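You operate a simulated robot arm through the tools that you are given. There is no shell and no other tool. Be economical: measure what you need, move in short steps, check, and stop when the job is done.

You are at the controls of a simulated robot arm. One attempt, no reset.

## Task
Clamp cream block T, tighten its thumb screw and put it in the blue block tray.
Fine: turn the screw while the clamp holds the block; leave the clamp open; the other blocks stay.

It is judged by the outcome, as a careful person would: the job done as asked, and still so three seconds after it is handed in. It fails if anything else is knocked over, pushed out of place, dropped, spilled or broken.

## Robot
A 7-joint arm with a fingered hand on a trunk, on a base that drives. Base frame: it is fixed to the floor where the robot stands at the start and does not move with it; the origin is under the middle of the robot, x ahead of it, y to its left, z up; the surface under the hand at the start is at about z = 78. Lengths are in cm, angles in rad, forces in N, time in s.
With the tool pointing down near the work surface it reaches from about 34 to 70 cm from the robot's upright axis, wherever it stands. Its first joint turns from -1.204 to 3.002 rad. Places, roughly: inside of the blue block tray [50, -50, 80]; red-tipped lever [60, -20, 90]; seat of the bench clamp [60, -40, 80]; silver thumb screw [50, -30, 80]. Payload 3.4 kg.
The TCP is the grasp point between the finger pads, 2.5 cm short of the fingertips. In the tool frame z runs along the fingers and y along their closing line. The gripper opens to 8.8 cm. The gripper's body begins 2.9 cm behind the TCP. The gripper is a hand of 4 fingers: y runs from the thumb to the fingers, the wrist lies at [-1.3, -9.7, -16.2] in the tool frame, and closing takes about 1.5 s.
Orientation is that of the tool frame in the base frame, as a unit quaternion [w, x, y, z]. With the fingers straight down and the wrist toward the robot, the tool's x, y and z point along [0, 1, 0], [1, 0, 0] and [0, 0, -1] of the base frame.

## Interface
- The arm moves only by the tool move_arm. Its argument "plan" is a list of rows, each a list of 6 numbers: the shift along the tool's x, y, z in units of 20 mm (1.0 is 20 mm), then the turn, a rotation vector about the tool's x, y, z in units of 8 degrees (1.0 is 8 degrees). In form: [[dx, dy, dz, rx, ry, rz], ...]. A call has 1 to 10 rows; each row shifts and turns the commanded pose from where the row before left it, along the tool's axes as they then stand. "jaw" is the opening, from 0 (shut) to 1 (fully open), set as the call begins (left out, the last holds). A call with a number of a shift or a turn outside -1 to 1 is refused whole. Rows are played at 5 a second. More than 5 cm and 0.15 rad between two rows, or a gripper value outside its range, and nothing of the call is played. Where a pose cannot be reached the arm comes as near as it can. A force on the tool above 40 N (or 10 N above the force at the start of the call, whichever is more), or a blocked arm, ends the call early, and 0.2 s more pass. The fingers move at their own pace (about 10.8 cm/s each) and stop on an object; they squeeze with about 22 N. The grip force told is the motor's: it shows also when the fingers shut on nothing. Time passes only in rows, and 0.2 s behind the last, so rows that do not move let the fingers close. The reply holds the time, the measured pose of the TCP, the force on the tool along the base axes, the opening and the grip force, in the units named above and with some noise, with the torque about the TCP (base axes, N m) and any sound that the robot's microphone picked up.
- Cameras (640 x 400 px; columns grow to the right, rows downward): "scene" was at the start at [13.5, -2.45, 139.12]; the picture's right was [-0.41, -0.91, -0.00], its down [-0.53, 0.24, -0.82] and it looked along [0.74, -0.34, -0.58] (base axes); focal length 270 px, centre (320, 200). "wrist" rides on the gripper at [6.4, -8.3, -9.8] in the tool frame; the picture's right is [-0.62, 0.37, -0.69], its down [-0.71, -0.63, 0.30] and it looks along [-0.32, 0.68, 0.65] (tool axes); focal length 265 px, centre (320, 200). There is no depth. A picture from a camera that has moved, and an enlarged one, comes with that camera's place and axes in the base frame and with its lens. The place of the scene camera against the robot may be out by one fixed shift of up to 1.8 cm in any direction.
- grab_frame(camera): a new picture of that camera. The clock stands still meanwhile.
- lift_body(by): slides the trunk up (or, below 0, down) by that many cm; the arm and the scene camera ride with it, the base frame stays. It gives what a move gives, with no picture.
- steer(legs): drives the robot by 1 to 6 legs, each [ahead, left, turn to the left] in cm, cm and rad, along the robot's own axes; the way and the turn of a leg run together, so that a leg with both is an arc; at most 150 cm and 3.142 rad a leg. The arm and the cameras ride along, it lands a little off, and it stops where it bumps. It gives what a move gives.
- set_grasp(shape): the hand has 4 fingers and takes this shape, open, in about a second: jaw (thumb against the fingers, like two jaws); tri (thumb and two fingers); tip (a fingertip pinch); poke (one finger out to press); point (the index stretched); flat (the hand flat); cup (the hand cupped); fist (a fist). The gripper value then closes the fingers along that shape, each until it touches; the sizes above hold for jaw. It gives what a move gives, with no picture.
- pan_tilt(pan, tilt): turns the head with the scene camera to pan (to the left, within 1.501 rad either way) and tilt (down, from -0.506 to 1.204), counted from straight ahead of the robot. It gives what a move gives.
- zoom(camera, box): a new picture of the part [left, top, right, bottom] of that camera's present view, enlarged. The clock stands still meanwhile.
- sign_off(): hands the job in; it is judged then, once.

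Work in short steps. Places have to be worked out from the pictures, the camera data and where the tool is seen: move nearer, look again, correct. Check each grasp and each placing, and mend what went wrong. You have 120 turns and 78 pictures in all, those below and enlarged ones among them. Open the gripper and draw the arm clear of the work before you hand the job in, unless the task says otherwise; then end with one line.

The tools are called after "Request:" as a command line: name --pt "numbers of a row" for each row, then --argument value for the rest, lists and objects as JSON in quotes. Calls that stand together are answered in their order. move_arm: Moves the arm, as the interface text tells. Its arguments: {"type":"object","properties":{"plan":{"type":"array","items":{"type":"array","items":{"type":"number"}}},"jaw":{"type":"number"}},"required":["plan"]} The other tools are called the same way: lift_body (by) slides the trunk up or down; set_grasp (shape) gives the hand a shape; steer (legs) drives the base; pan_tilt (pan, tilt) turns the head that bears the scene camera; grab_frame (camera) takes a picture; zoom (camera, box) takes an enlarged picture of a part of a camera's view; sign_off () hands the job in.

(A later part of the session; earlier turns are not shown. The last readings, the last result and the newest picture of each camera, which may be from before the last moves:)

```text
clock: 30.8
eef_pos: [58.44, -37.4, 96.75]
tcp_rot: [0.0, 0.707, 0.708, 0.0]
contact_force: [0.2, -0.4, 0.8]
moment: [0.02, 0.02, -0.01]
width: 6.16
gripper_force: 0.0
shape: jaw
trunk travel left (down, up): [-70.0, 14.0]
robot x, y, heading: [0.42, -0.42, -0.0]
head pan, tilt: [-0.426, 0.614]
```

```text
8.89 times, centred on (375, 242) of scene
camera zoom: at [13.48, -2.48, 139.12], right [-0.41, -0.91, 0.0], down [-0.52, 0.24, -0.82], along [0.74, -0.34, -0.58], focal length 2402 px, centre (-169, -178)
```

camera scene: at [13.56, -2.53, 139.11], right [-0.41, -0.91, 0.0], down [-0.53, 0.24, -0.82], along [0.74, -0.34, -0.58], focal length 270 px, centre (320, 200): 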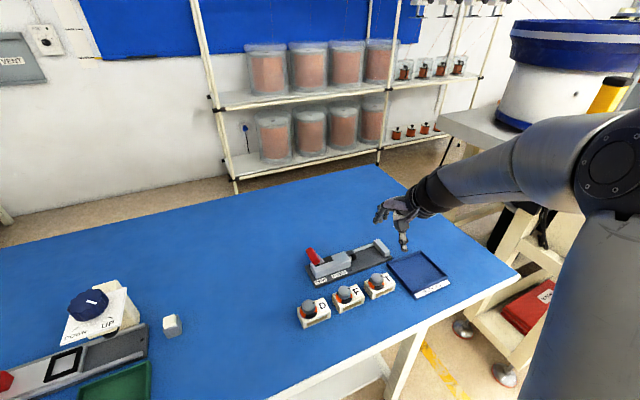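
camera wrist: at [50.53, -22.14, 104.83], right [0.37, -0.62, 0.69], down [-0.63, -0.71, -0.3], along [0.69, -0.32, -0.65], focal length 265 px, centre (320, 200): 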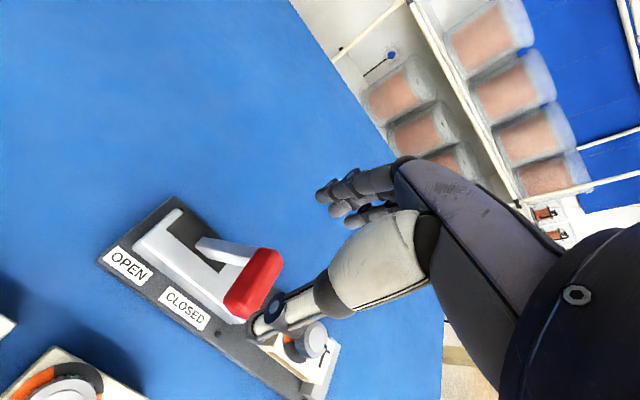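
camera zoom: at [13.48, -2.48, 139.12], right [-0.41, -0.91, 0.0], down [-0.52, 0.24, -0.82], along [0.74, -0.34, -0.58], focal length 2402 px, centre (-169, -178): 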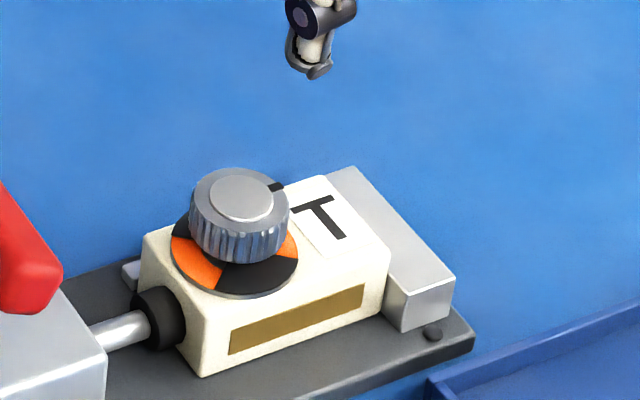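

T is pinched between the pad and the fixed jaw. The screw axis is about (59.3, -39.4), at the edge of reach from here. I'll drive the base 18 cm to the right, with the hand well clear above everything, so the wrist can turn freely.

Request:
steer --legs '[[0, -18, 0]]'

Request:
grab_frame --camera "scene"

```text
clock: 32.3
eef_pos: [58.69, -55.31, 96.71]
tcp_rot: [0.0, 0.706, 0.709, 0.0]
contact_force: [0.6, 0.7, 0.1]
moment: [0.02, 0.0, 0.0]
width: 6.16
gripper_force: 0.1
shape: jaw
trunk travel left (down, up): [-70.0, 14.0]
robot x, y, heading: [-0.09, -18.23, 0.003]
head pan, tilt: [-0.426, 0.614]
```

```text
39 pictures are left
camera scene: at [13.53, -20.53, 139.12], right [-0.41, -0.91, 0.0], down [-0.53, 0.24, -0.82], along [0.75, -0.34, -0.58], focal length 270 px, centre (320, 200)
```

scene: 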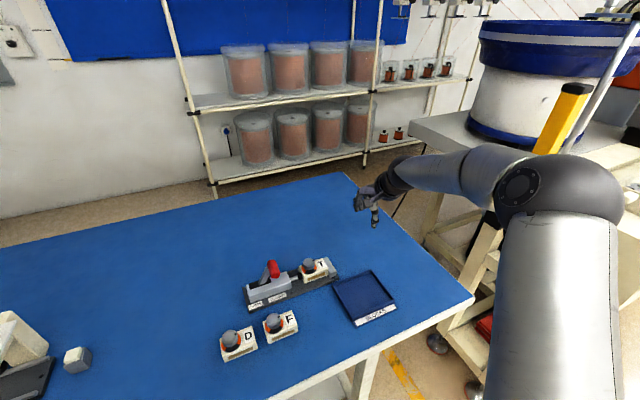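

I'm moving over the screw axis at z ≈ 92 and pre-rotating the hand -48° (counter-clockwise from above) to leave room for a clockwise turn.

Request:
move_arm --pt "1 0.05 0 0 0 0" --pt "1 0.05 0 0 0 0" --pt "1 0.05 0 0 0 0" --pt "1 0.05 0 0 0 0" --pt "1 0.05 0 0 0 0" --pt "1 0.05 0 0 0 0" --pt "1 0 0 0 0 0" --pt "0.95 0 0 0 0 0" --pt "0 0 0.8 0 0 0" --pt "0 0 0.8 0 0 0"

Request:
move_arm --pt "0 0 0 0 0 -1" --pt "0 0 0 0 0 -1" --pt "0 0 0 0 0 -1" --pt "0 0 0 0 0 -1" --pt "0 0 0 0 0 -1" --pt "0 0 0 0 0 -1"

Request:
grab_frame --camera "wrist"

Request:
zoom --camera "scene" --box '[240, 180, 400, 300]'

```text
clock: 34.5
eef_pos: [59.13, -39.28, 93.49]
tcp_rot: [0.0, 0.706, 0.708, -0.001]
contact_force: [0.7, 0.2, 0.2]
moment: [-0.01, 0.04, -0.02]
width: 6.15
gripper_force: 0.0
shape: jaw
trunk travel left (down, up): [-70.0, 14.0]
robot x, y, heading: [-0.16, -18.38, 0.002]
head pan, tilt: [-0.426, 0.614]
```

```text
clock: 35.9
eef_pos: [59.24, -39.46, 93.64]
tcp_rot: [0.001, 0.356, 0.935, 0.0]
contact_force: [0.0, 0.2, -0.2]
moment: [-0.01, -0.03, -0.01]
width: 6.17
gripper_force: 0.0
shape: jaw
trunk travel left (down, up): [-70.0, 14.0]
robot x, y, heading: [0.13, -17.93, 0.002]
head pan, tilt: [-0.426, 0.614]
```

```text
38 pictures are left
camera wrist: at [48.89, -41.29, 103.51], right [0.71, -0.14, 0.69], down [0.11, -0.95, -0.3], along [0.7, 0.29, -0.65], focal length 265 px, centre (320, 200)
```

wrist: 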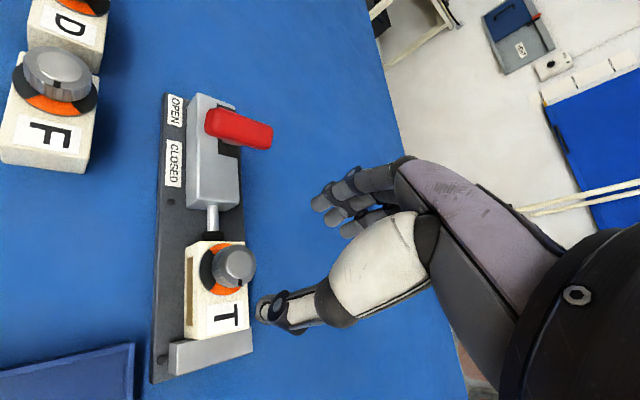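

```text
3.33 times, centred on (320, 240) of scene
camera zoom: at [13.58, -20.47, 139.12], right [-0.41, -0.91, 0.0], down [-0.53, 0.24, -0.82], along [0.74, -0.34, -0.58], focal length 901 px, centre (320, 67)
```

zoom: 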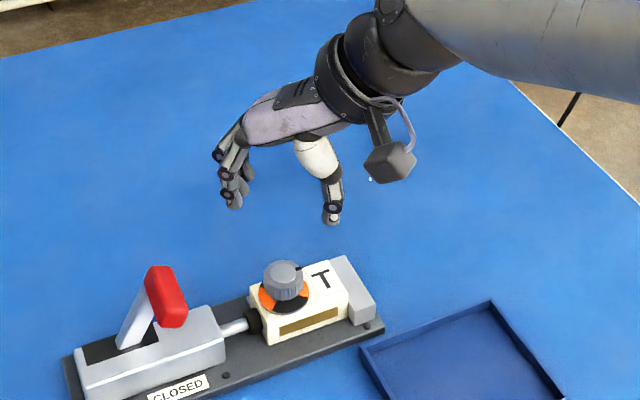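

Triangulated, the knob top is at (59.2, -39.2, 84.1). I'll lower the fingers around it to TCP z ≈ 84.4.

Request:
move_arm --pt "0.07 0.07 0.8 0 0 0" --pt "0 0 0.8 0 0 0" --pt "0 0 0.8 0 0 0" --pt "0 0 0.8 0 0 0" --pt "0 0 0.8 0 0 0" --pt "0 0 0.6 0 0 0"

Request:
zoom --camera "scene" --box '[270, 220, 350, 300]'

```text
clock: 37.3
eef_pos: [59.1, -39.25, 84.27]
tcp_rot: [0.001, 0.357, 0.934, -0.001]
contact_force: [-0.7, 0.7, 0.5]
moment: [0.01, 0.02, 0.01]
width: 6.18
gripper_force: 0.1
shape: jaw
trunk travel left (down, up): [-70.0, 14.0]
robot x, y, heading: [0.11, -18.03, 0.0]
head pan, tilt: [-0.426, 0.614]
```

```text
5.00 times, centred on (310, 260) of scene
camera zoom: at [13.52, -20.44, 139.13], right [-0.41, -0.91, 0.0], down [-0.53, 0.24, -0.82], along [0.75, -0.34, -0.58], focal length 1351 px, centre (370, -100)
```

zoom: 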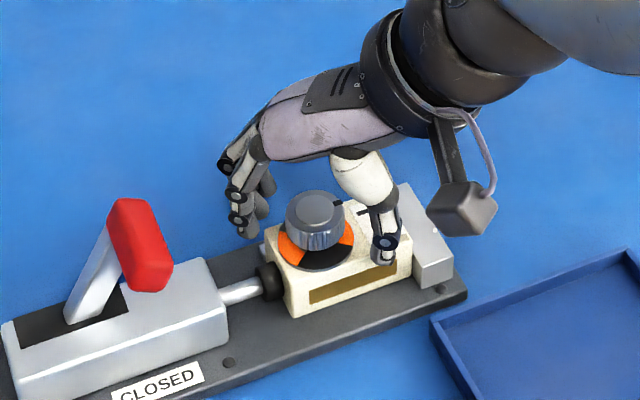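

The knob is between thumb and fingers. I'll close and begin turning clockwise by 24°, reading the torque.

Request:
move_arm --pt "0 0 0 0 0 0" --pt "0 0 0 0 0 0" --pt "0 0 0 0 0 0" --pt "0 0 0 0 0 0" --pt "0 0 0 0 0 0" --pt "0 0 0 0 0 0" --pt "0 0 0 0 0 0" --jaw 0

Request:
move_arm --pt "0 0 0 0 0 1" --pt "0 0 0 0 0 1" --pt "0 0 0 0 0 1"

Request:
zoom --camera "scene" --box '[270, 220, 350, 300]'

```text
clock: 38.9
eef_pos: [59.05, -38.96, 84.52]
tcp_rot: [0.001, 0.356, 0.934, 0.0]
contact_force: [2.1, 10.9, 9.9]
moment: [0.42, -0.23, -0.06]
width: 3.27
gripper_force: 21.7
shape: jaw
trunk travel left (down, up): [-70.0, 14.0]
robot x, y, heading: [0.13, -17.81, 0.003]
head pan, tilt: [-0.426, 0.614]
```

```text
clock: 39.7
eef_pos: [58.85, -38.45, 84.62]
tcp_rot: [0.0, 0.541, 0.841, -0.001]
contact_force: [-8.9, 25.0, 4.8]
moment: [0.61, 0.15, 0.53]
width: 3.01
gripper_force: 21.5
shape: jaw
trunk travel left (down, up): [-70.0, 14.0]
robot x, y, heading: [-0.22, -18.11, -0.001]
head pan, tilt: [-0.426, 0.614]
```

```text
5.00 times, centred on (310, 260) of scene
camera zoom: at [13.23, -19.77, 139.16], right [-0.41, -0.91, 0.0], down [-0.52, 0.23, -0.82], along [0.75, -0.34, -0.57], focal length 1351 px, centre (370, -100)
```

zoom: 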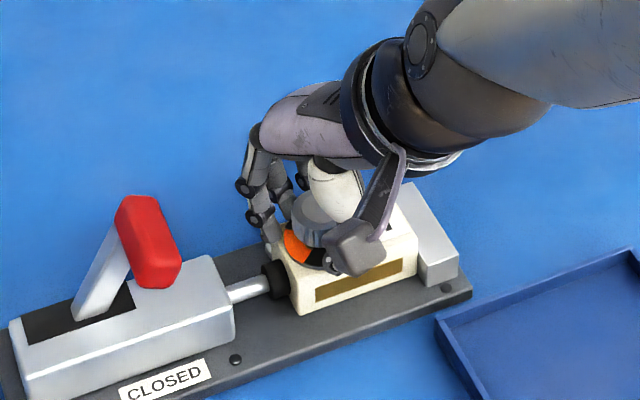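

The force in y grew to 25 N, so the grip is off-centre. I'll open, rise a bit and check whether the knob turned and where its axis really is.

Request:
move_arm --pt "0 0 0 0 0 0" --pt "0 0 0 0 0 0" --pt "0 0 0 0 0 0" --pt "0 0 0 0 0 0" --pt "0 0 -0.8 0 0 0" --pt "0 0 -0.9 0 0 0" --pt "0 0 -0.9 0 0 0" --jaw 0.7

Request:
grab_frame --camera "wrist"

Request:
zoom --camera "scene" --box '[270, 220, 350, 300]'

```text
clock: 41.3
eef_pos: [59.15, -39.18, 89.62]
tcp_rot: [0.001, 0.543, 0.84, 0.0]
contact_force: [1.1, 0.2, -0.5]
moment: [-0.02, 0.0, 0.0]
width: 6.14
gripper_force: 0.0
shape: jaw
trunk travel left (down, up): [-70.0, 14.0]
robot x, y, heading: [-0.65, -17.85, 0.001]
head pan, tilt: [-0.426, 0.614]
```

```text
34 pictures are left
camera wrist: at [48.9, -36.66, 99.51], right [0.59, -0.41, 0.69], down [-0.28, -0.91, -0.3], along [0.76, -0.02, -0.65], focal length 265 px, centre (320, 200)
```

wrist: 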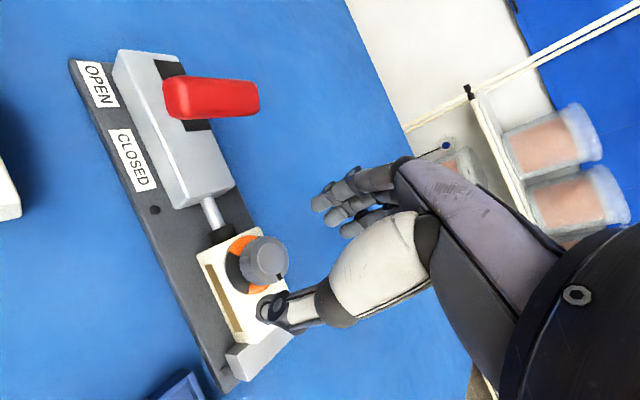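

```text
5.00 times, centred on (310, 260) of scene
camera zoom: at [13.48, -20.4, 139.12], right [-0.41, -0.91, 0.0], down [-0.53, 0.24, -0.82], along [0.75, -0.34, -0.58], focal length 1351 px, centre (370, -100)
```

zoom: 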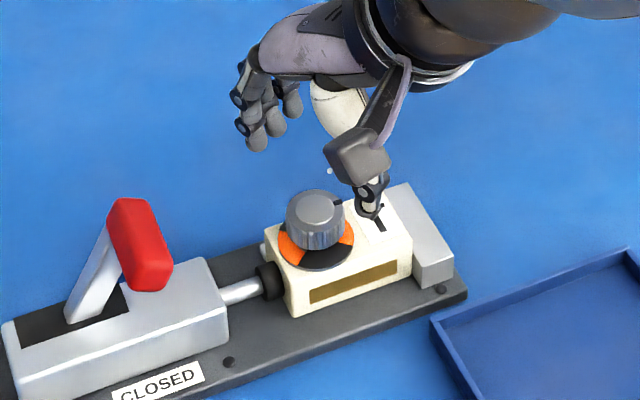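

The knob hasn't turned: the flat finger row slipped round it, though its axis is confirmed at (59.1, -39.2). A three-point pinch suits a round knob better, so I'll rise, take the "tri" shape and look.

Request:
move_arm --pt "0 0 -0.9 0 0 -1" --pt "0 0 -0.6 0 0 -1" --pt "0 0 0 0 0 -1"

Request:
set_grasp --shape "tri"

Request:
zoom --camera "wrist" --box '[150, 100, 470, 380]'

Request:
zoom --camera "scene" --box '[270, 200, 350, 300]'

```text
clock: 42.1
eef_pos: [59.1, -39.25, 92.54]
tcp_rot: [0.0, 0.356, 0.934, 0.001]
contact_force: [-0.7, -0.2, 0.2]
moment: [-0.02, 0.0, 0.02]
width: 6.13
gripper_force: 0.1
shape: jaw
trunk travel left (down, up): [-70.0, 14.0]
robot x, y, heading: [0.05, -17.85, -0.0]
head pan, tilt: [-0.426, 0.614]
```

```text
clock: 43.0
eef_pos: [59.02, -39.22, 92.58]
tcp_rot: [0.0, 0.358, 0.934, 0.0]
contact_force: [0.0, 0.4, -0.9]
moment: [0.01, 0.02, 0.04]
width: 8.76
gripper_force: 0.1
shape: tri
trunk travel left (down, up): [-70.0, 14.0]
robot x, y, heading: [0.02, -18.04, -0.002]
head pan, tilt: [-0.426, 0.614]
```

```text
1.43 times, centred on (310, 240) of wrist
camera zoom: at [48.82, -41.06, 102.46], right [0.71, -0.14, 0.69], down [0.11, -0.95, -0.3], along [0.7, 0.29, -0.65], focal length 379 px, centre (334, 143)
```

zoom: 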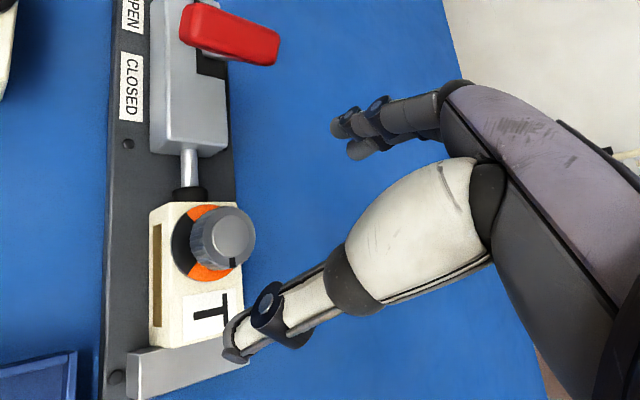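

```text
4.00 times, centred on (310, 250) of scene
camera zoom: at [13.54, -20.45, 139.12], right [-0.41, -0.91, 0.0], down [-0.53, 0.24, -0.82], along [0.75, -0.34, -0.58], focal length 1081 px, centre (360, 0)
```

zoom: 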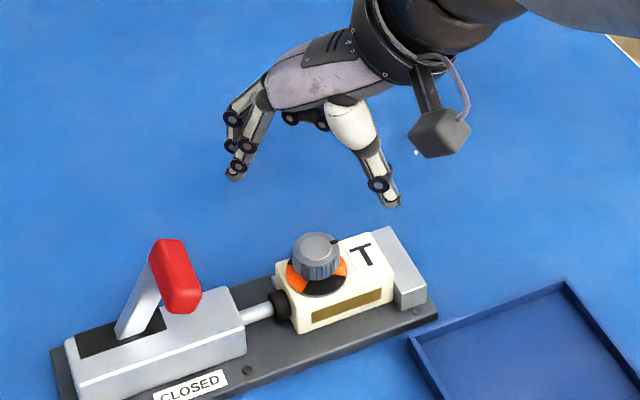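

In the tri shape the pinch centre sits about 0.6 cm to the tool's -x side. I'll offset the TCP by that much, narrow the opening and lower around the knob.

Request:
move_arm --pt "0.29 0 0 0 0 0" --pt "0 0 0.3 0 0 0" --pt "0 0 0.75 0 0 0" --pt "0 0 0.75 0 0 0" --pt "0 0 0.75 0 0 0" --pt "0 0 0.75 0 0 0" --pt "0 0 0.7 0 0 0" --jaw 0.6

Request:
move_arm --pt "0 0 0 0 0 0" --pt "0 0 0 0 0 0" --pt "0 0 0 0 0 0" --pt "0 0 0 0 0 0" --pt "0 0 0 0 0 0" --pt "0 0 0 0 0 0" --pt "0 0 0 0 0 0" --jaw 0

Request:
zoom --camera "scene" --box '[270, 220, 350, 300]'

Request:
zoom --camera "wrist" --box '[180, 150, 420, 360]'

```text
clock: 44.6
eef_pos: [58.61, -38.72, 84.56]
tcp_rot: [0.0, 0.358, 0.934, 0.0]
contact_force: [-0.4, 0.1, 0.8]
moment: [-0.04, 0.01, -0.02]
width: 5.31
gripper_force: 0.1
shape: tri
trunk travel left (down, up): [-70.0, 14.0]
robot x, y, heading: [0.02, -18.16, -0.0]
head pan, tilt: [-0.426, 0.614]
```

```text
clock: 46.2
eef_pos: [58.68, -38.27, 84.65]
tcp_rot: [0.001, 0.355, 0.935, -0.003]
contact_force: [-3.0, 27.4, -0.9]
moment: [0.62, -0.29, 0.07]
width: 2.22
gripper_force: 22.0
shape: tri
trunk travel left (down, up): [-70.0, 14.0]
robot x, y, heading: [-0.26, -17.78, 0.004]
head pan, tilt: [-0.426, 0.614]
```

```text
5.00 times, centred on (310, 260) of scene
camera zoom: at [13.53, -19.81, 139.14], right [-0.41, -0.91, 0.0], down [-0.53, 0.23, -0.82], along [0.75, -0.34, -0.57], focal length 1351 px, centre (370, -100)
```

zoom: 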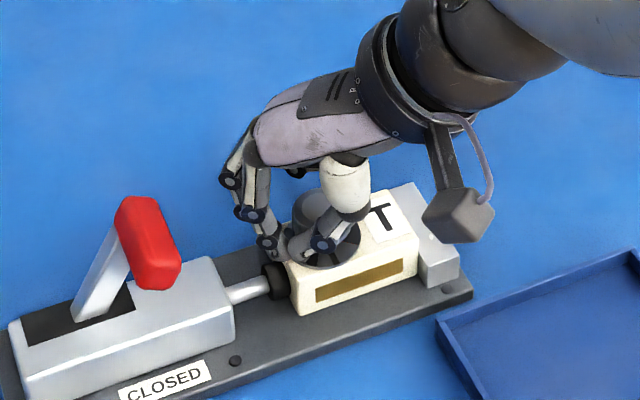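

```text
1.90 times, centred on (300, 255) of wrist
camera zoom: at [48.32, -40.21, 94.65], right [0.71, -0.14, 0.69], down [0.11, -0.95, -0.3], along [0.7, 0.29, -0.66], focal length 506 px, centre (358, 95)
```

zoom: 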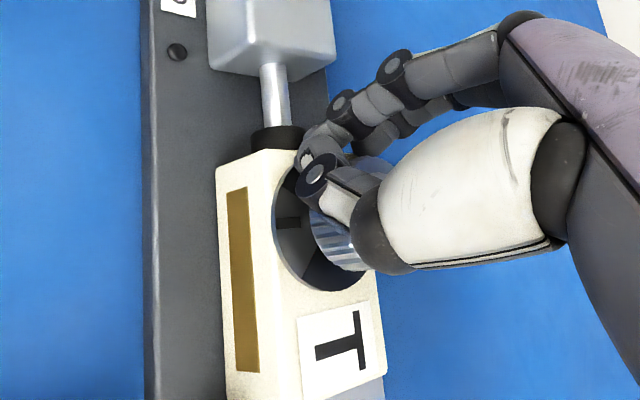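

The pinch squeezed the knob off to the -y side, so the offset should go the other way. I'll open, rise and look at the dial.

Request:
move_arm --pt "0 0 0 0 0 0" --pt "0 0 0 0 0 0" --pt "0 0 0 0 0 0" --pt "0 0 0 0 0 0" --pt "0 0 -0.8 0 0 0" --pt "0 0 -0.9 0 0 0" --pt "0 0 -0.9 0 0 0" --jaw 0.6

Request:
zoom --camera "wrist" --box '[180, 150, 420, 360]'

Request:
zoom --camera "scene" --box '[280, 230, 350, 300]'

```text
clock: 47.8
eef_pos: [58.62, -38.83, 89.75]
tcp_rot: [0.0, 0.357, 0.934, 0.0]
contact_force: [-0.2, 0.8, 0.2]
moment: [0.03, 0.0, -0.01]
width: 5.25
gripper_force: 0.0
shape: tri
trunk travel left (down, up): [-70.0, 14.0]
robot x, y, heading: [-0.01, -17.84, -0.001]
head pan, tilt: [-0.426, 0.614]
```

```text
1.90 times, centred on (300, 255) of wrist
camera zoom: at [48.37, -40.67, 99.69], right [0.71, -0.14, 0.69], down [0.11, -0.95, -0.3], along [0.7, 0.29, -0.65], focal length 506 px, centre (358, 95)
```

zoom: 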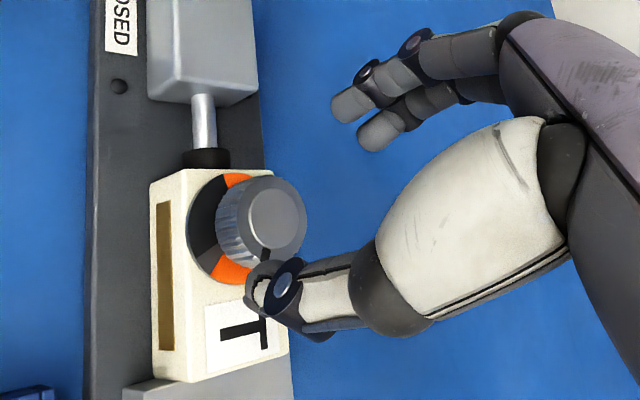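

```text
5.71 times, centred on (315, 265) of scene
camera zoom: at [13.5, -20.4, 139.12], right [-0.41, -0.91, 0.0], down [-0.53, 0.24, -0.82], along [0.75, -0.34, -0.58], focal length 1544 px, centre (349, -171)
```

zoom: 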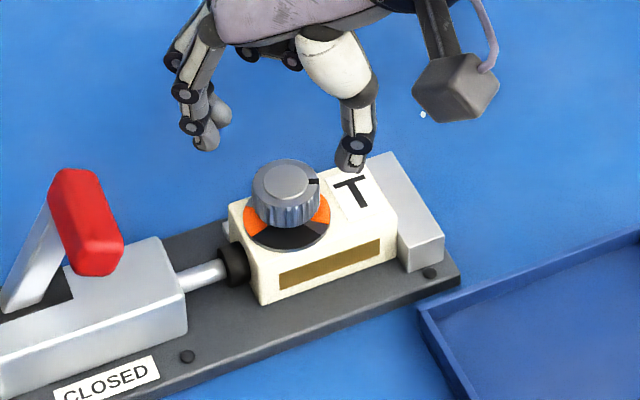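

The pointer has actually moved about 25° clockwise, because the thumb sweeps toward tool +x as it closes. So the pinch centre is on the +x side. I'll re-centre with the knob at tool x = +0.5, close, and turn about the knob axis.

Request:
move_arm --pt "-0.57 0.04 0 0 0 0" --pt "0 0 0.66 0 0 0" --pt "0 0 0.66 0 0 0" --pt "0 0 0.66 0 0 0" --pt "0 0 0.64 0 0 0"

Request:
move_arm --pt "0 0 0 0 0 0" --pt "0 0 0 0 0 0" --pt "0 0 0 0 0 0" --pt "0 0 0 0 0 0" --pt "0 0 0 0 0 0" --pt "0 0 0 0 0 0" --pt "0 0 0 0 0 0" --jaw 0

```text
clock: 49.0
eef_pos: [59.72, -39.55, 84.63]
tcp_rot: [0.001, 0.358, 0.934, 0.0]
contact_force: [0.5, -0.4, 3.0]
moment: [-0.11, 0.06, 0.02]
width: 5.24
gripper_force: 0.0
shape: tri
trunk travel left (down, up): [-70.0, 14.0]
robot x, y, heading: [0.15, -18.11, 0.001]
head pan, tilt: [-0.426, 0.614]
```

```text
clock: 50.6
eef_pos: [59.72, -39.66, 84.67]
tcp_rot: [0.001, 0.358, 0.934, 0.0]
contact_force: [11.2, -2.5, 14.5]
moment: [-0.03, -0.28, -0.13]
width: 2.57
gripper_force: 21.7
shape: tri
trunk travel left (down, up): [-70.0, 14.0]
robot x, y, heading: [0.23, -18.07, -0.001]
head pan, tilt: [-0.426, 0.614]
```

The lateral force is smaller now. I'll rise 3 mm and turn clockwise 24° about the knob axis.

Request:
move_arm --pt "0 0 -0.15 0 0 0" --pt "0 -0.035 0 0 0 1" --pt "0 -0.035 0 0 0 1" --pt "0 -0.035 0 0 0 1"

Request:
zoom --camera "scene" --box '[280, 230, 350, 300]'

Request:
zoom --camera "wrist" --box '[180, 150, 420, 360]'

```text
clock: 51.6
eef_pos: [59.52, -39.58, 84.66]
tcp_rot: [-0.001, 0.544, 0.839, -0.001]
contact_force: [5.5, 2.5, -0.6]
moment: [0.24, -0.42, 0.13]
width: 2.3
gripper_force: 21.8
shape: tri
trunk travel left (down, up): [-70.0, 14.0]
robot x, y, heading: [0.11, -18.03, 0.001]
head pan, tilt: [-0.426, 0.614]
```

```text
5.71 times, centred on (315, 265) of scene
camera zoom: at [13.7, -20.34, 139.09], right [-0.41, -0.91, 0.0], down [-0.53, 0.24, -0.82], along [0.74, -0.34, -0.58], focal length 1544 px, centre (349, -171)
```

zoom: 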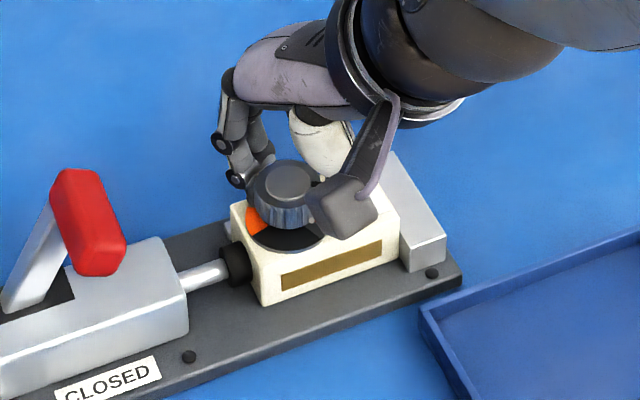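

```text
1.90 times, centred on (300, 255) of wrist
camera zoom: at [49.34, -37.01, 94.59], right [0.59, -0.41, 0.69], down [-0.28, -0.91, -0.3], along [0.75, -0.02, -0.66], focal length 506 px, centre (358, 95)
```

zoom: 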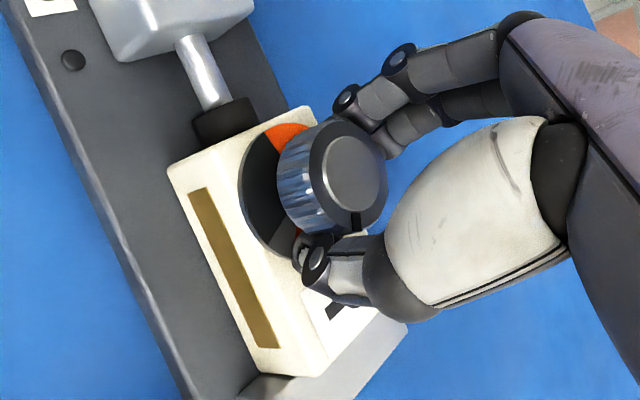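

The pinch looks well centred now. I'll continue turning another 24° and see if the pointer follows.

Request:
move_arm --pt "0 -0.035 0 0 0 1" --pt "0 -0.035 0 0 0 1" --pt "0 -0.035 0 0 0 1"

Request:
zoom --camera "wrist" --box '[180, 150, 420, 360]'

```text
clock: 52.4
eef_pos: [59.38, -39.51, 84.77]
tcp_rot: [0.0, 0.707, 0.708, 0.0]
contact_force: [8.1, 5.9, -2.0]
moment: [0.16, -0.58, 0.33]
width: 2.27
gripper_force: 22.1
shape: tri
trunk travel left (down, up): [-70.0, 14.0]
robot x, y, heading: [0.13, -17.77, 0.002]
head pan, tilt: [-0.426, 0.614]
```

```text
1.90 times, centred on (300, 255) of wrist
camera zoom: at [51.1, -33.11, 94.66], right [0.37, -0.62, 0.69], down [-0.63, -0.71, -0.3], along [0.68, -0.32, -0.65], focal length 506 px, centre (358, 95)
```

zoom: 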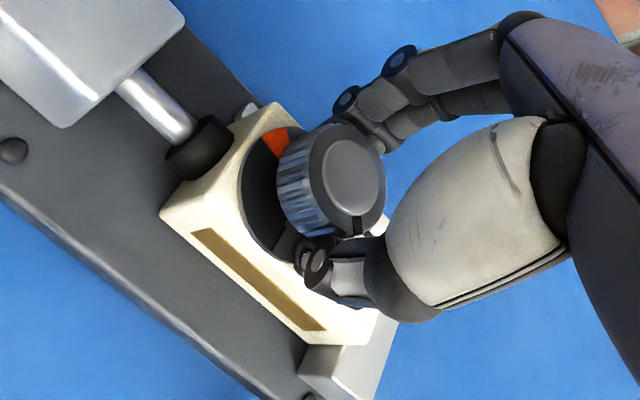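

The knob now follows the hand: the pointer stays fixed in the hand frame and the orange window is shrinking. Continuing.

Request:
move_arm --pt "0 -0.035 0 0 0 1" --pt "0 -0.035 0 0 0 1" --pt "0 -0.035 0 0 0 1"

Request:
zoom --camera "wrist" --box '[180, 150, 420, 360]'

```text
clock: 53.2
eef_pos: [59.31, -39.43, 84.75]
tcp_rot: [0.001, 0.838, 0.545, 0.0]
contact_force: [11.0, 8.8, -1.3]
moment: [0.21, -0.85, 0.65]
width: 2.24
gripper_force: 21.8
shape: tri
trunk travel left (down, up): [-70.0, 14.0]
robot x, y, heading: [-0.07, -18.1, -0.002]
head pan, tilt: [-0.426, 0.614]
```

```text
1.90 times, centred on (300, 255) of wrist
camera zoom: at [54.34, -30.17, 94.67], right [0.09, -0.71, 0.69], down [-0.87, -0.4, -0.3], along [0.49, -0.57, -0.65], focal length 506 px, centre (358, 95)
```

zoom: 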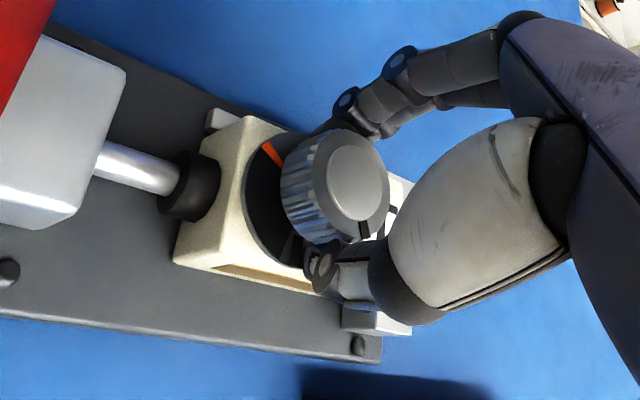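

Only a sliver of orange is left and the torque is rising to 0.65 Nm, so it is tightening. I'll do two more small steps.

Request:
move_arm --pt "0 -0.035 0 0 0 1" --pt "0 -0.035 0 0 0 1"

Request:
zoom --camera "wrist" --box '[180, 150, 420, 360]'

Request:
zoom --camera "scene" --box '[250, 200, 370, 300]'

```text
clock: 53.8
eef_pos: [59.28, -39.32, 84.78]
tcp_rot: [0.003, 0.905, 0.424, 0.001]
contact_force: [17.1, 11.0, 0.1]
moment: [0.24, -1.04, 0.99]
width: 2.2
gripper_force: 21.9
shape: tri
trunk travel left (down, up): [-70.0, 14.0]
robot x, y, heading: [0.06, -17.91, 0.002]
head pan, tilt: [-0.426, 0.614]
```

```text
1.90 times, centred on (300, 255) of wrist
camera zoom: at [57.07, -29.0, 94.7], right [-0.12, -0.71, 0.69], down [-0.94, -0.15, -0.31], along [0.32, -0.69, -0.65], focal length 506 px, centre (358, 95)
```

zoom: 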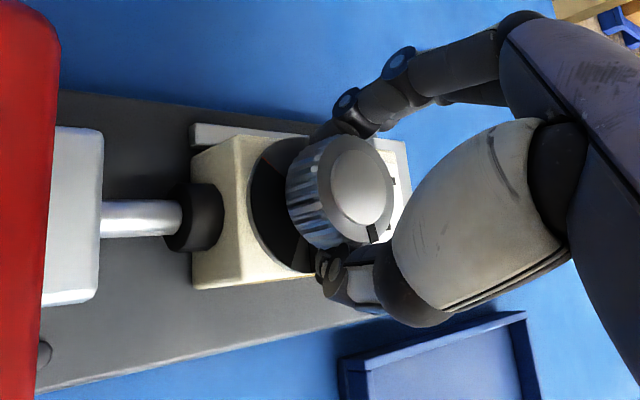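

```text
4.00 times, centred on (310, 250) of scene
camera zoom: at [13.99, -20.15, 139.09], right [-0.41, -0.91, 0.0], down [-0.53, 0.23, -0.82], along [0.74, -0.34, -0.58], focal length 1081 px, centre (360, 0)
```

zoom: 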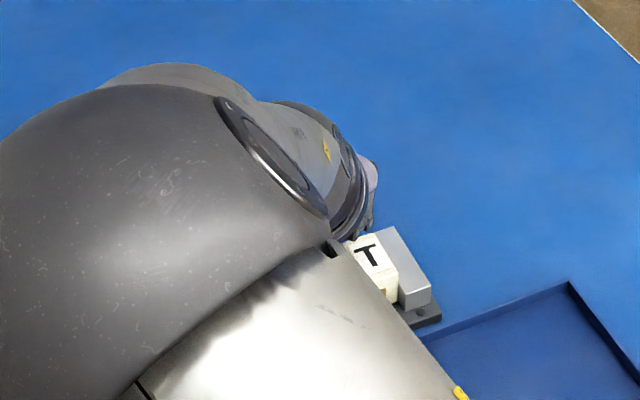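

The orange is gone, and the hand is now slipping past the knob with torque at 1.0 Nm, so it looks tight. I'll release, rise, turn the hand back and inspect the dial.

Request:
move_arm --pt "0 0 0 0 0 -0.5" --pt "0 0 0 0 0 0" --pt "0 0 0 0 0 0" --pt "0 0 0 0 0 0" --pt "0 0 -0.5 0 0 0" --pt "0 0 -0.9 0 0 0" --pt "0 0 -0.9 0 0 0" --pt "0 0 -0.9 0 0 0" --jaw 0.7

Request:
move_arm --pt "0 0 0 0 0 -1" --pt "0 0 0 0 0 -1" --pt "0 0 0 0 0 -1" --pt "0 0 0 0 0 -1" --pt "0 0 0 0 0 -0.5"

Request:
zoom --camera "scene" --box '[280, 230, 350, 300]'

Request:
zoom --camera "wrist" --box '[100, 150, 340, 360]'

```text
clock: 55.6
eef_pos: [58.86, -39.6, 91.29]
tcp_rot: [0.001, 0.89, 0.455, 0.0]
contact_force: [0.0, 0.9, -0.2]
moment: [-0.02, 0.0, 0.02]
width: 6.17
gripper_force: 0.0
shape: tri
trunk travel left (down, up): [-70.0, 14.0]
robot x, y, heading: [0.11, -17.95, 0.005]
head pan, tilt: [-0.426, 0.614]
```

```text
clock: 56.8
eef_pos: [58.97, -39.62, 91.24]
tcp_rot: [0.0, 0.705, 0.709, 0.001]
contact_force: [1.5, 0.0, 0.1]
moment: [0.02, -0.03, -0.02]
width: 6.15
gripper_force: 0.0
shape: tri
trunk travel left (down, up): [-70.0, 14.0]
robot x, y, heading: [-0.05, -17.91, -0.002]
head pan, tilt: [-0.426, 0.614]
```

```text
5.71 times, centred on (315, 265) of scene
camera zoom: at [13.53, -20.46, 139.12], right [-0.41, -0.91, 0.0], down [-0.53, 0.24, -0.82], along [0.75, -0.34, -0.58], focal length 1544 px, centre (349, -171)
```

zoom: 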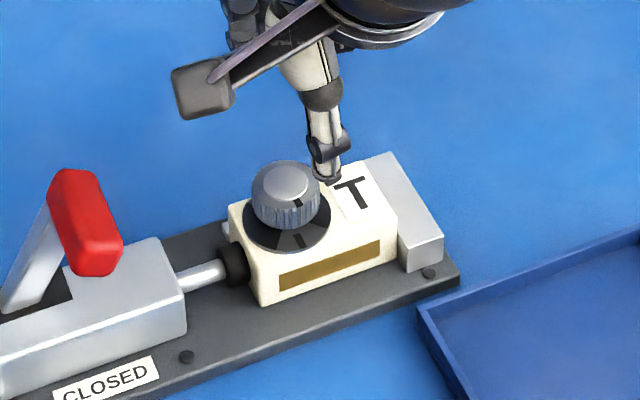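

```text
1.90 times, centred on (220, 255) of wrist
camera zoom: at [50.6, -33.16, 101.15], right [0.37, -0.62, 0.69], down [-0.63, -0.72, -0.3], along [0.69, -0.32, -0.65], focal length 506 px, centre (510, 95)
```

zoom: 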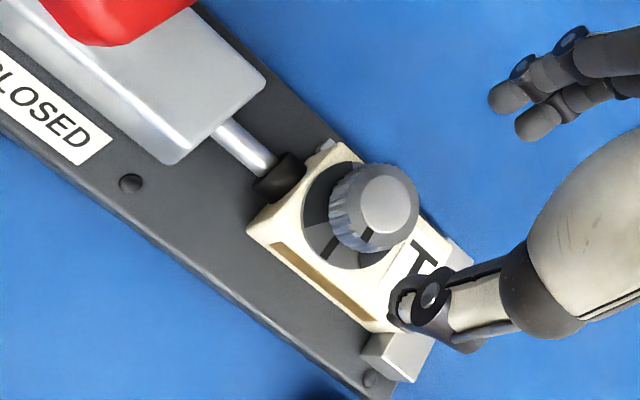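

The dial is fully dark and the pointer lines up with the ring mark, so the screw is tight. To open the clamp I'll put shut fingers between knob and lever and push the lever toward +y.

Request:
set_grasp --shape "jaw"

Request:
move_arm --pt "0 0 -0.5 0 0 0" --pt "0.6 0 0 0 0 0" --pt "0.7 0 0 0 0 0" --pt "0.7 0 0 0 0 0" --pt "0.7 0 0 0 0 0" --pt "0 0 0 0 0 0" --pt "0 0 0 0 0 0" --pt "0 0 0 0 0 0" --jaw 0

Request:
move_arm --pt "0 0 0.6 0 0 0" --pt "0 0 0.6 0 0 0" --pt "0 0 0.6 0 0 0"

Request:
zoom --camera "scene" --box '[240, 200, 360, 300]'

```text
clock: 57.7
eef_pos: [58.93, -39.54, 91.21]
tcp_rot: [0.0, 0.706, 0.708, -0.001]
contact_force: [0.2, -0.5, -0.4]
moment: [-0.01, -0.02, -0.01]
width: 8.77
gripper_force: 0.1
shape: jaw
trunk travel left (down, up): [-70.0, 14.0]
robot x, y, heading: [-0.05, -18.2, 0.005]
head pan, tilt: [-0.426, 0.614]
```

```text
clock: 59.5
eef_pos: [58.93, -34.16, 92.14]
tcp_rot: [0.0, 0.705, 0.709, 0.0]
contact_force: [-0.3, -0.2, 0.5]
moment: [0.01, 0.0, 0.0]
width: 0.0
gripper_force: 21.8
shape: jaw
trunk travel left (down, up): [-70.0, 14.0]
robot x, y, heading: [-0.2, -17.94, 0.002]
head pan, tilt: [-0.426, 0.614]
```

```text
clock: 60.3
eef_pos: [59.06, -34.18, 88.53]
tcp_rot: [0.0, 0.706, 0.708, 0.0]
contact_force: [0.3, 1.0, 0.1]
moment: [-0.01, 0.03, 0.05]
width: 0.0
gripper_force: 21.9
shape: jaw
trunk travel left (down, up): [-70.0, 14.0]
robot x, y, heading: [-0.07, -17.77, 0.004]
head pan, tilt: [-0.426, 0.614]
```

```text
4.00 times, centred on (300, 250) of scene
camera zoom: at [13.57, -20.45, 139.12], right [-0.41, -0.91, 0.0], down [-0.53, 0.24, -0.82], along [0.74, -0.34, -0.58], focal length 1081 px, centre (400, 0)
```

zoom: 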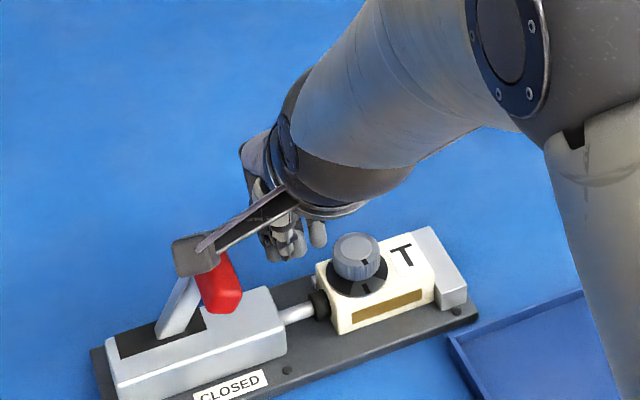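

The fingers are between the lever and the knob. I'll lower a little more and push the lever toward +y.

Request:
move_arm --pt "0 0 0.4 0 0 0" --pt "0.4 0 0 0 0 0" --pt "0.4 0 0 0 0 0" --pt "0.4 0 0 0 0 0" --pt "0.4 0 0 0 0 0"

Request:
zoom --camera "scene" --box '[240, 200, 360, 300]'

```text
clock: 61.5
eef_pos: [58.9, -31.01, 87.84]
tcp_rot: [0.0, 0.706, 0.709, 0.0]
contact_force: [-0.2, -1.5, 1.3]
moment: [0.04, -0.01, 0.0]
width: 0.02
gripper_force: 22.2
shape: jaw
trunk travel left (down, up): [-70.0, 14.0]
robot x, y, heading: [-0.27, -18.21, -0.0]
head pan, tilt: [-0.426, 0.614]
```

```text
4.00 times, centred on (300, 250) of scene
camera zoom: at [13.51, -20.41, 139.13], right [-0.41, -0.91, 0.0], down [-0.53, 0.24, -0.82], along [0.75, -0.34, -0.58], focal length 1081 px, centre (400, 0)
```

zoom: 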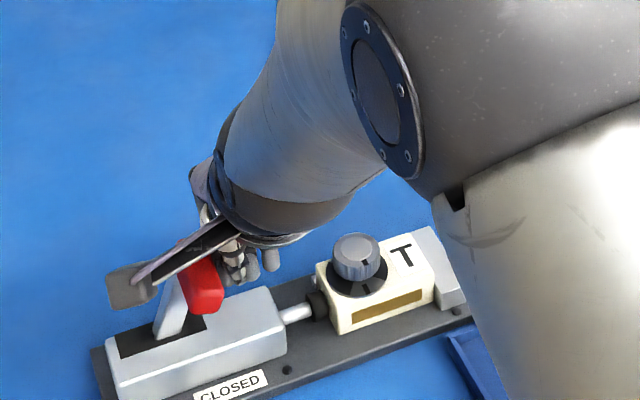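

Light contact is just starting, so I'll keep pushing +y in modest steps.

Request:
move_arm --pt "0.4 0 0 0 0 0" --pt "0.4 0 0 0 0 0" --pt "0.4 0 0 0 0 0" --pt "0.4 0 0 0 0 0"

Request:
zoom --camera "scene" --box '[240, 200, 360, 300]'

```text
clock: 62.5
eef_pos: [58.92, -27.72, 87.83]
tcp_rot: [0.0, 0.706, 0.708, 0.0]
contact_force: [-0.2, 0.1, 0.1]
moment: [0.03, -0.03, -0.01]
width: 0.03
gripper_force: 21.9
shape: jaw
trunk travel left (down, up): [-70.0, 14.0]
robot x, y, heading: [-0.33, -17.98, 0.0]
head pan, tilt: [-0.426, 0.614]
```

```text
4.00 times, centred on (300, 250) of scene
camera zoom: at [13.54, -20.4, 139.12], right [-0.41, -0.91, 0.0], down [-0.53, 0.24, -0.82], along [0.75, -0.34, -0.58], focal length 1081 px, centre (400, 0)
```

zoom: 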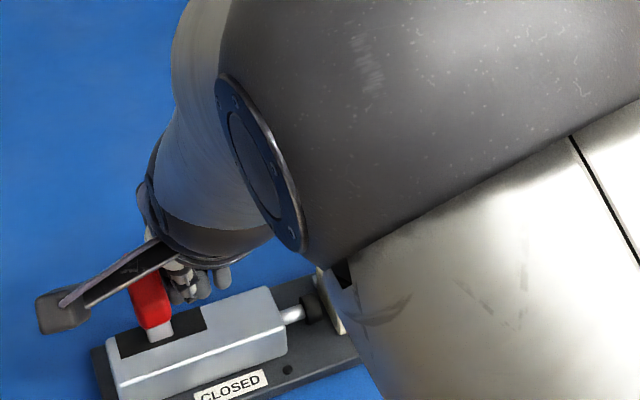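

The lever is upright already. I'll push on about 3.6 cm, to its open stop.

Request:
move_arm --pt "0.4 0 0 0 0 0" --pt "0.4 0 0 0 0 0" --pt "0.4 0 0 0 0 0" --pt "0.3 0 0 0 0 0" --pt "0.15 0 0 0 0 0"

```text
clock: 63.7
eef_pos: [58.8, -24.53, 87.91]
tcp_rot: [-0.001, 0.706, 0.708, 0.001]
contact_force: [-5.2, -6.3, 1.7]
moment: [-0.07, 0.07, 0.02]
width: 0.0
gripper_force: 22.5
shape: jaw
trunk travel left (down, up): [-70.0, 14.0]
robot x, y, heading: [-0.04, -17.83, -0.001]
head pan, tilt: [-0.426, 0.614]
```

Request:
move_arm --pt "0.2 0 0 0 0 0" --pt "0.2 0 0 0 0 0"

```text
clock: 64.3
eef_pos: [58.67, -24.45, 87.92]
tcp_rot: [0.0, 0.708, 0.706, 0.002]
contact_force: [-3.8, -23.3, 3.6]
moment: [-0.17, 0.07, -0.06]
width: 0.02
gripper_force: 22.0
shape: jaw
trunk travel left (down, up): [-70.0, 14.0]
robot x, y, heading: [-0.02, -18.36, 0.002]
head pan, tilt: [-0.426, 0.614]
```

It's hard against the open stop (23 N, no motion). I'll back off, rise and go over T, hand open for the re-grasp.

Request:
move_arm --pt "-0.6 0 0 0 0 0" --pt "-0.3 0 -0.9 0 0 0" --pt "0 0 -0.9 0 0 0" --pt "-1 0 -0.8 0 0 0" --pt "-1 0 0 0 0 0" --pt "-1 0 0 0 0 0" --pt "-1 0 0 0 0 0" --pt "-1 0 0 0 0 0" --pt "-1 0 0 0 0 0" --pt "-0.8 0.1 0 0 0 0" --jaw 0.8

Request:
zoom --camera "scene" --box '[240, 210, 400, 330]'

Request:
grab_frame --camera "wrist"

```text
clock: 66.5
eef_pos: [59.16, -39.23, 93.07]
tcp_rot: [0.0, 0.706, 0.708, 0.0]
contact_force: [-0.6, -0.1, -0.1]
moment: [0.01, -0.01, -0.03]
width: 7.02
gripper_force: 0.0
shape: jaw
trunk travel left (down, up): [-70.0, 14.0]
robot x, y, heading: [-0.2, -17.68, 0.004]
head pan, tilt: [-0.426, 0.614]
```

```text
3.33 times, centred on (320, 270) of scene
camera zoom: at [13.54, -20.5, 139.12], right [-0.41, -0.91, 0.0], down [-0.53, 0.24, -0.82], along [0.74, -0.34, -0.58], focal length 901 px, centre (320, -33)
```

zoom: 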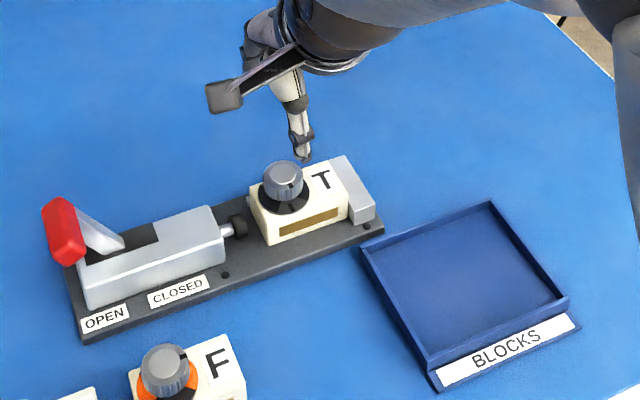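

```text
14 pictures are left
camera wrist: at [50.79, -32.68, 102.93], right [0.37, -0.62, 0.69], down [-0.63, -0.72, -0.3], along [0.68, -0.32, -0.65], focal length 265 px, centre (320, 200)
```

wrist: 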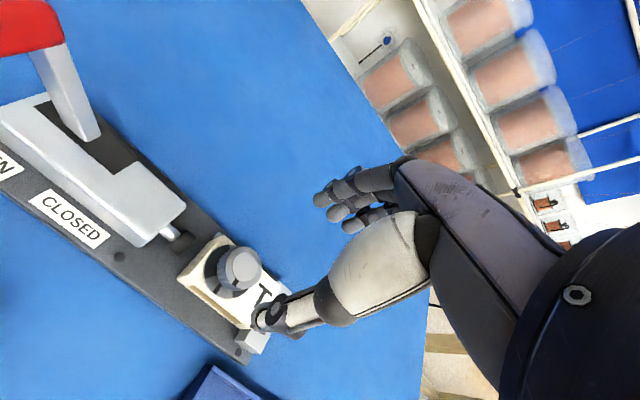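

The clamp is open and T's dial is dark. I'll lower to re-grasp T as before, at TCP (58.9, -39.6, 82.8).

Request:
move_arm --pt "-0.2 -0.12 0.75 0 0 0" --pt "0 0 0.75 0 0 0" --pt "0 0 0.75 0 0 0" --pt "0 0 0.75 0 0 0" --pt "0 0 0.75 0 0 0" --pt "0 0 0.75 0 0 0" --pt "0 0 0.65 0 0 0"

Request:
zoom --camera "wrist" --box '[180, 150, 420, 360]'

```text
clock: 68.1
eef_pos: [58.95, -39.47, 82.69]
tcp_rot: [0.0, 0.706, 0.708, 0.0]
contact_force: [-0.8, 0.0, -0.6]
moment: [-0.04, -0.03, -0.04]
width: 7.06
gripper_force: 0.0
shape: jaw
trunk travel left (down, up): [-70.0, 14.0]
robot x, y, heading: [0.2, -17.65, 0.002]
head pan, tilt: [-0.426, 0.614]
```

```text
1.90 times, centred on (300, 255) of wrist
camera zoom: at [50.59, -33.05, 92.61], right [0.37, -0.62, 0.69], down [-0.63, -0.72, -0.3], along [0.68, -0.32, -0.65], focal length 506 px, centre (358, 95)
```

zoom: 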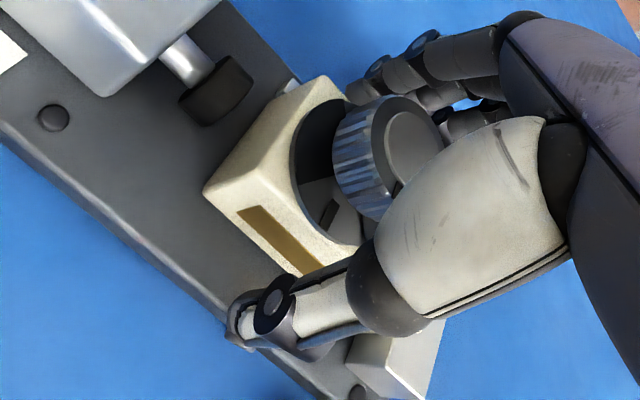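

The fingers straddle T. I'll close, then lift gently.

Request:
move_arm --pt "0 0 0 0 0 0" --pt "0 0 0 0 0 0" --pt "0 0 0 0 0 0" --pt "0 0 0 0 0 0" --pt "0 0 0 0 0 0" --pt "0 0 0 0 0 0" --pt "0 0 0 0 0 0" --jaw 0

Request:
move_arm --pt "0 0 -0.3 0 0 0" --pt "0 0 -0.4 0 0 0" --pt "0 0 -0.6 0 0 0" --pt "0 0 -0.8 0 0 0" --pt "0 0 -0.9 0 0 0"

Request:
zoom --camera "scene" --box '[240, 210, 400, 330]'

```text
clock: 69.7
eef_pos: [58.78, -39.49, 82.74]
tcp_rot: [0.0, 0.706, 0.709, 0.0]
contact_force: [0.8, 1.0, 0.1]
moment: [0.05, 0.02, 0.05]
width: 3.66
gripper_force: 21.9
shape: jaw
trunk travel left (down, up): [-70.0, 14.0]
robot x, y, heading: [-0.31, -18.01, 0.003]
head pan, tilt: [-0.426, 0.614]
```

```text
clock: 70.9
eef_pos: [58.83, -39.44, 88.71]
tcp_rot: [0.0, 0.707, 0.708, 0.0]
contact_force: [-0.5, -0.1, -2.3]
moment: [0.02, 0.02, 0.0]
width: 3.66
gripper_force: 22.0
shape: jaw
trunk travel left (down, up): [-70.0, 14.0]
robot x, y, heading: [0.22, -17.92, 0.0]
head pan, tilt: [-0.426, 0.614]
```

```text
3.33 times, centred on (320, 270) of scene
camera zoom: at [13.52, -20.44, 139.12], right [-0.41, -0.91, 0.0], down [-0.53, 0.24, -0.82], along [0.75, -0.34, -0.58], focal length 901 px, centre (320, -33)
```

zoom: 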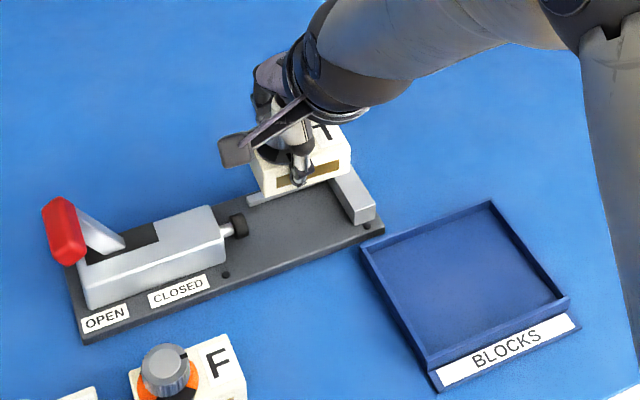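

T is lifted and the lever stays open. The tray centre comes out near (47.5, -48.9), so I'll carry T above it.

Request:
move_arm --pt "-0.7 -0.94 0 0 0 0" --pt "-0.72 -0.94 0 0 0 0" --pt "-0.72 -0.94 0 0 0 0" --pt "-0.72 -0.94 0 0 0 0" --pt "-0.72 -0.94 0 0 0 0" --pt "-0.72 -0.94 0 0 0 0"

Request:
zoom --camera "scene" --box '[320, 220, 400, 330]'

Request:
grab_frame --camera "wrist"

```text
clock: 72.3
eef_pos: [47.52, -48.35, 88.67]
tcp_rot: [0.001, 0.705, 0.709, 0.001]
contact_force: [-0.4, 0.3, -1.8]
moment: [0.01, 0.02, -0.01]
width: 3.63
gripper_force: 21.6
shape: jaw
trunk travel left (down, up): [-70.0, 14.0]
robot x, y, heading: [-0.08, -17.81, -0.002]
head pan, tilt: [-0.426, 0.614]
```

```text
3.64 times, centred on (360, 275) of scene
camera zoom: at [13.48, -20.53, 139.12], right [-0.41, -0.91, 0.0], down [-0.53, 0.24, -0.82], along [0.75, -0.34, -0.58], focal length 982 px, centre (174, -73)
```

zoom: 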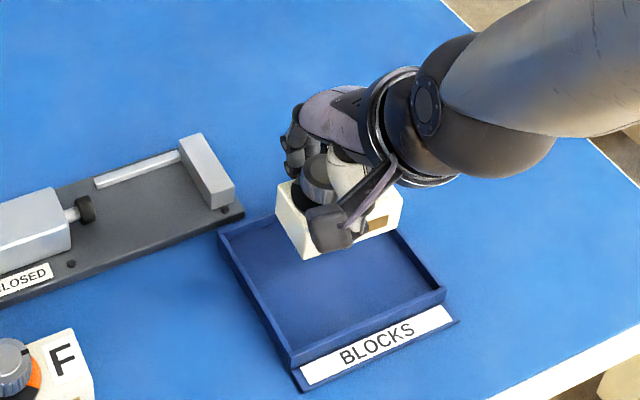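

```text
10 pictures are left
camera wrist: at [39.25, -41.81, 98.62], right [0.37, -0.62, 0.69], down [-0.63, -0.72, -0.3], along [0.69, -0.32, -0.65], focal length 265 px, centre (320, 200)
```

wrist: 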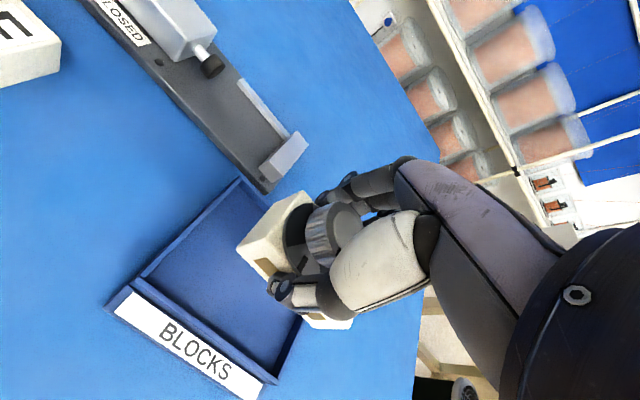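

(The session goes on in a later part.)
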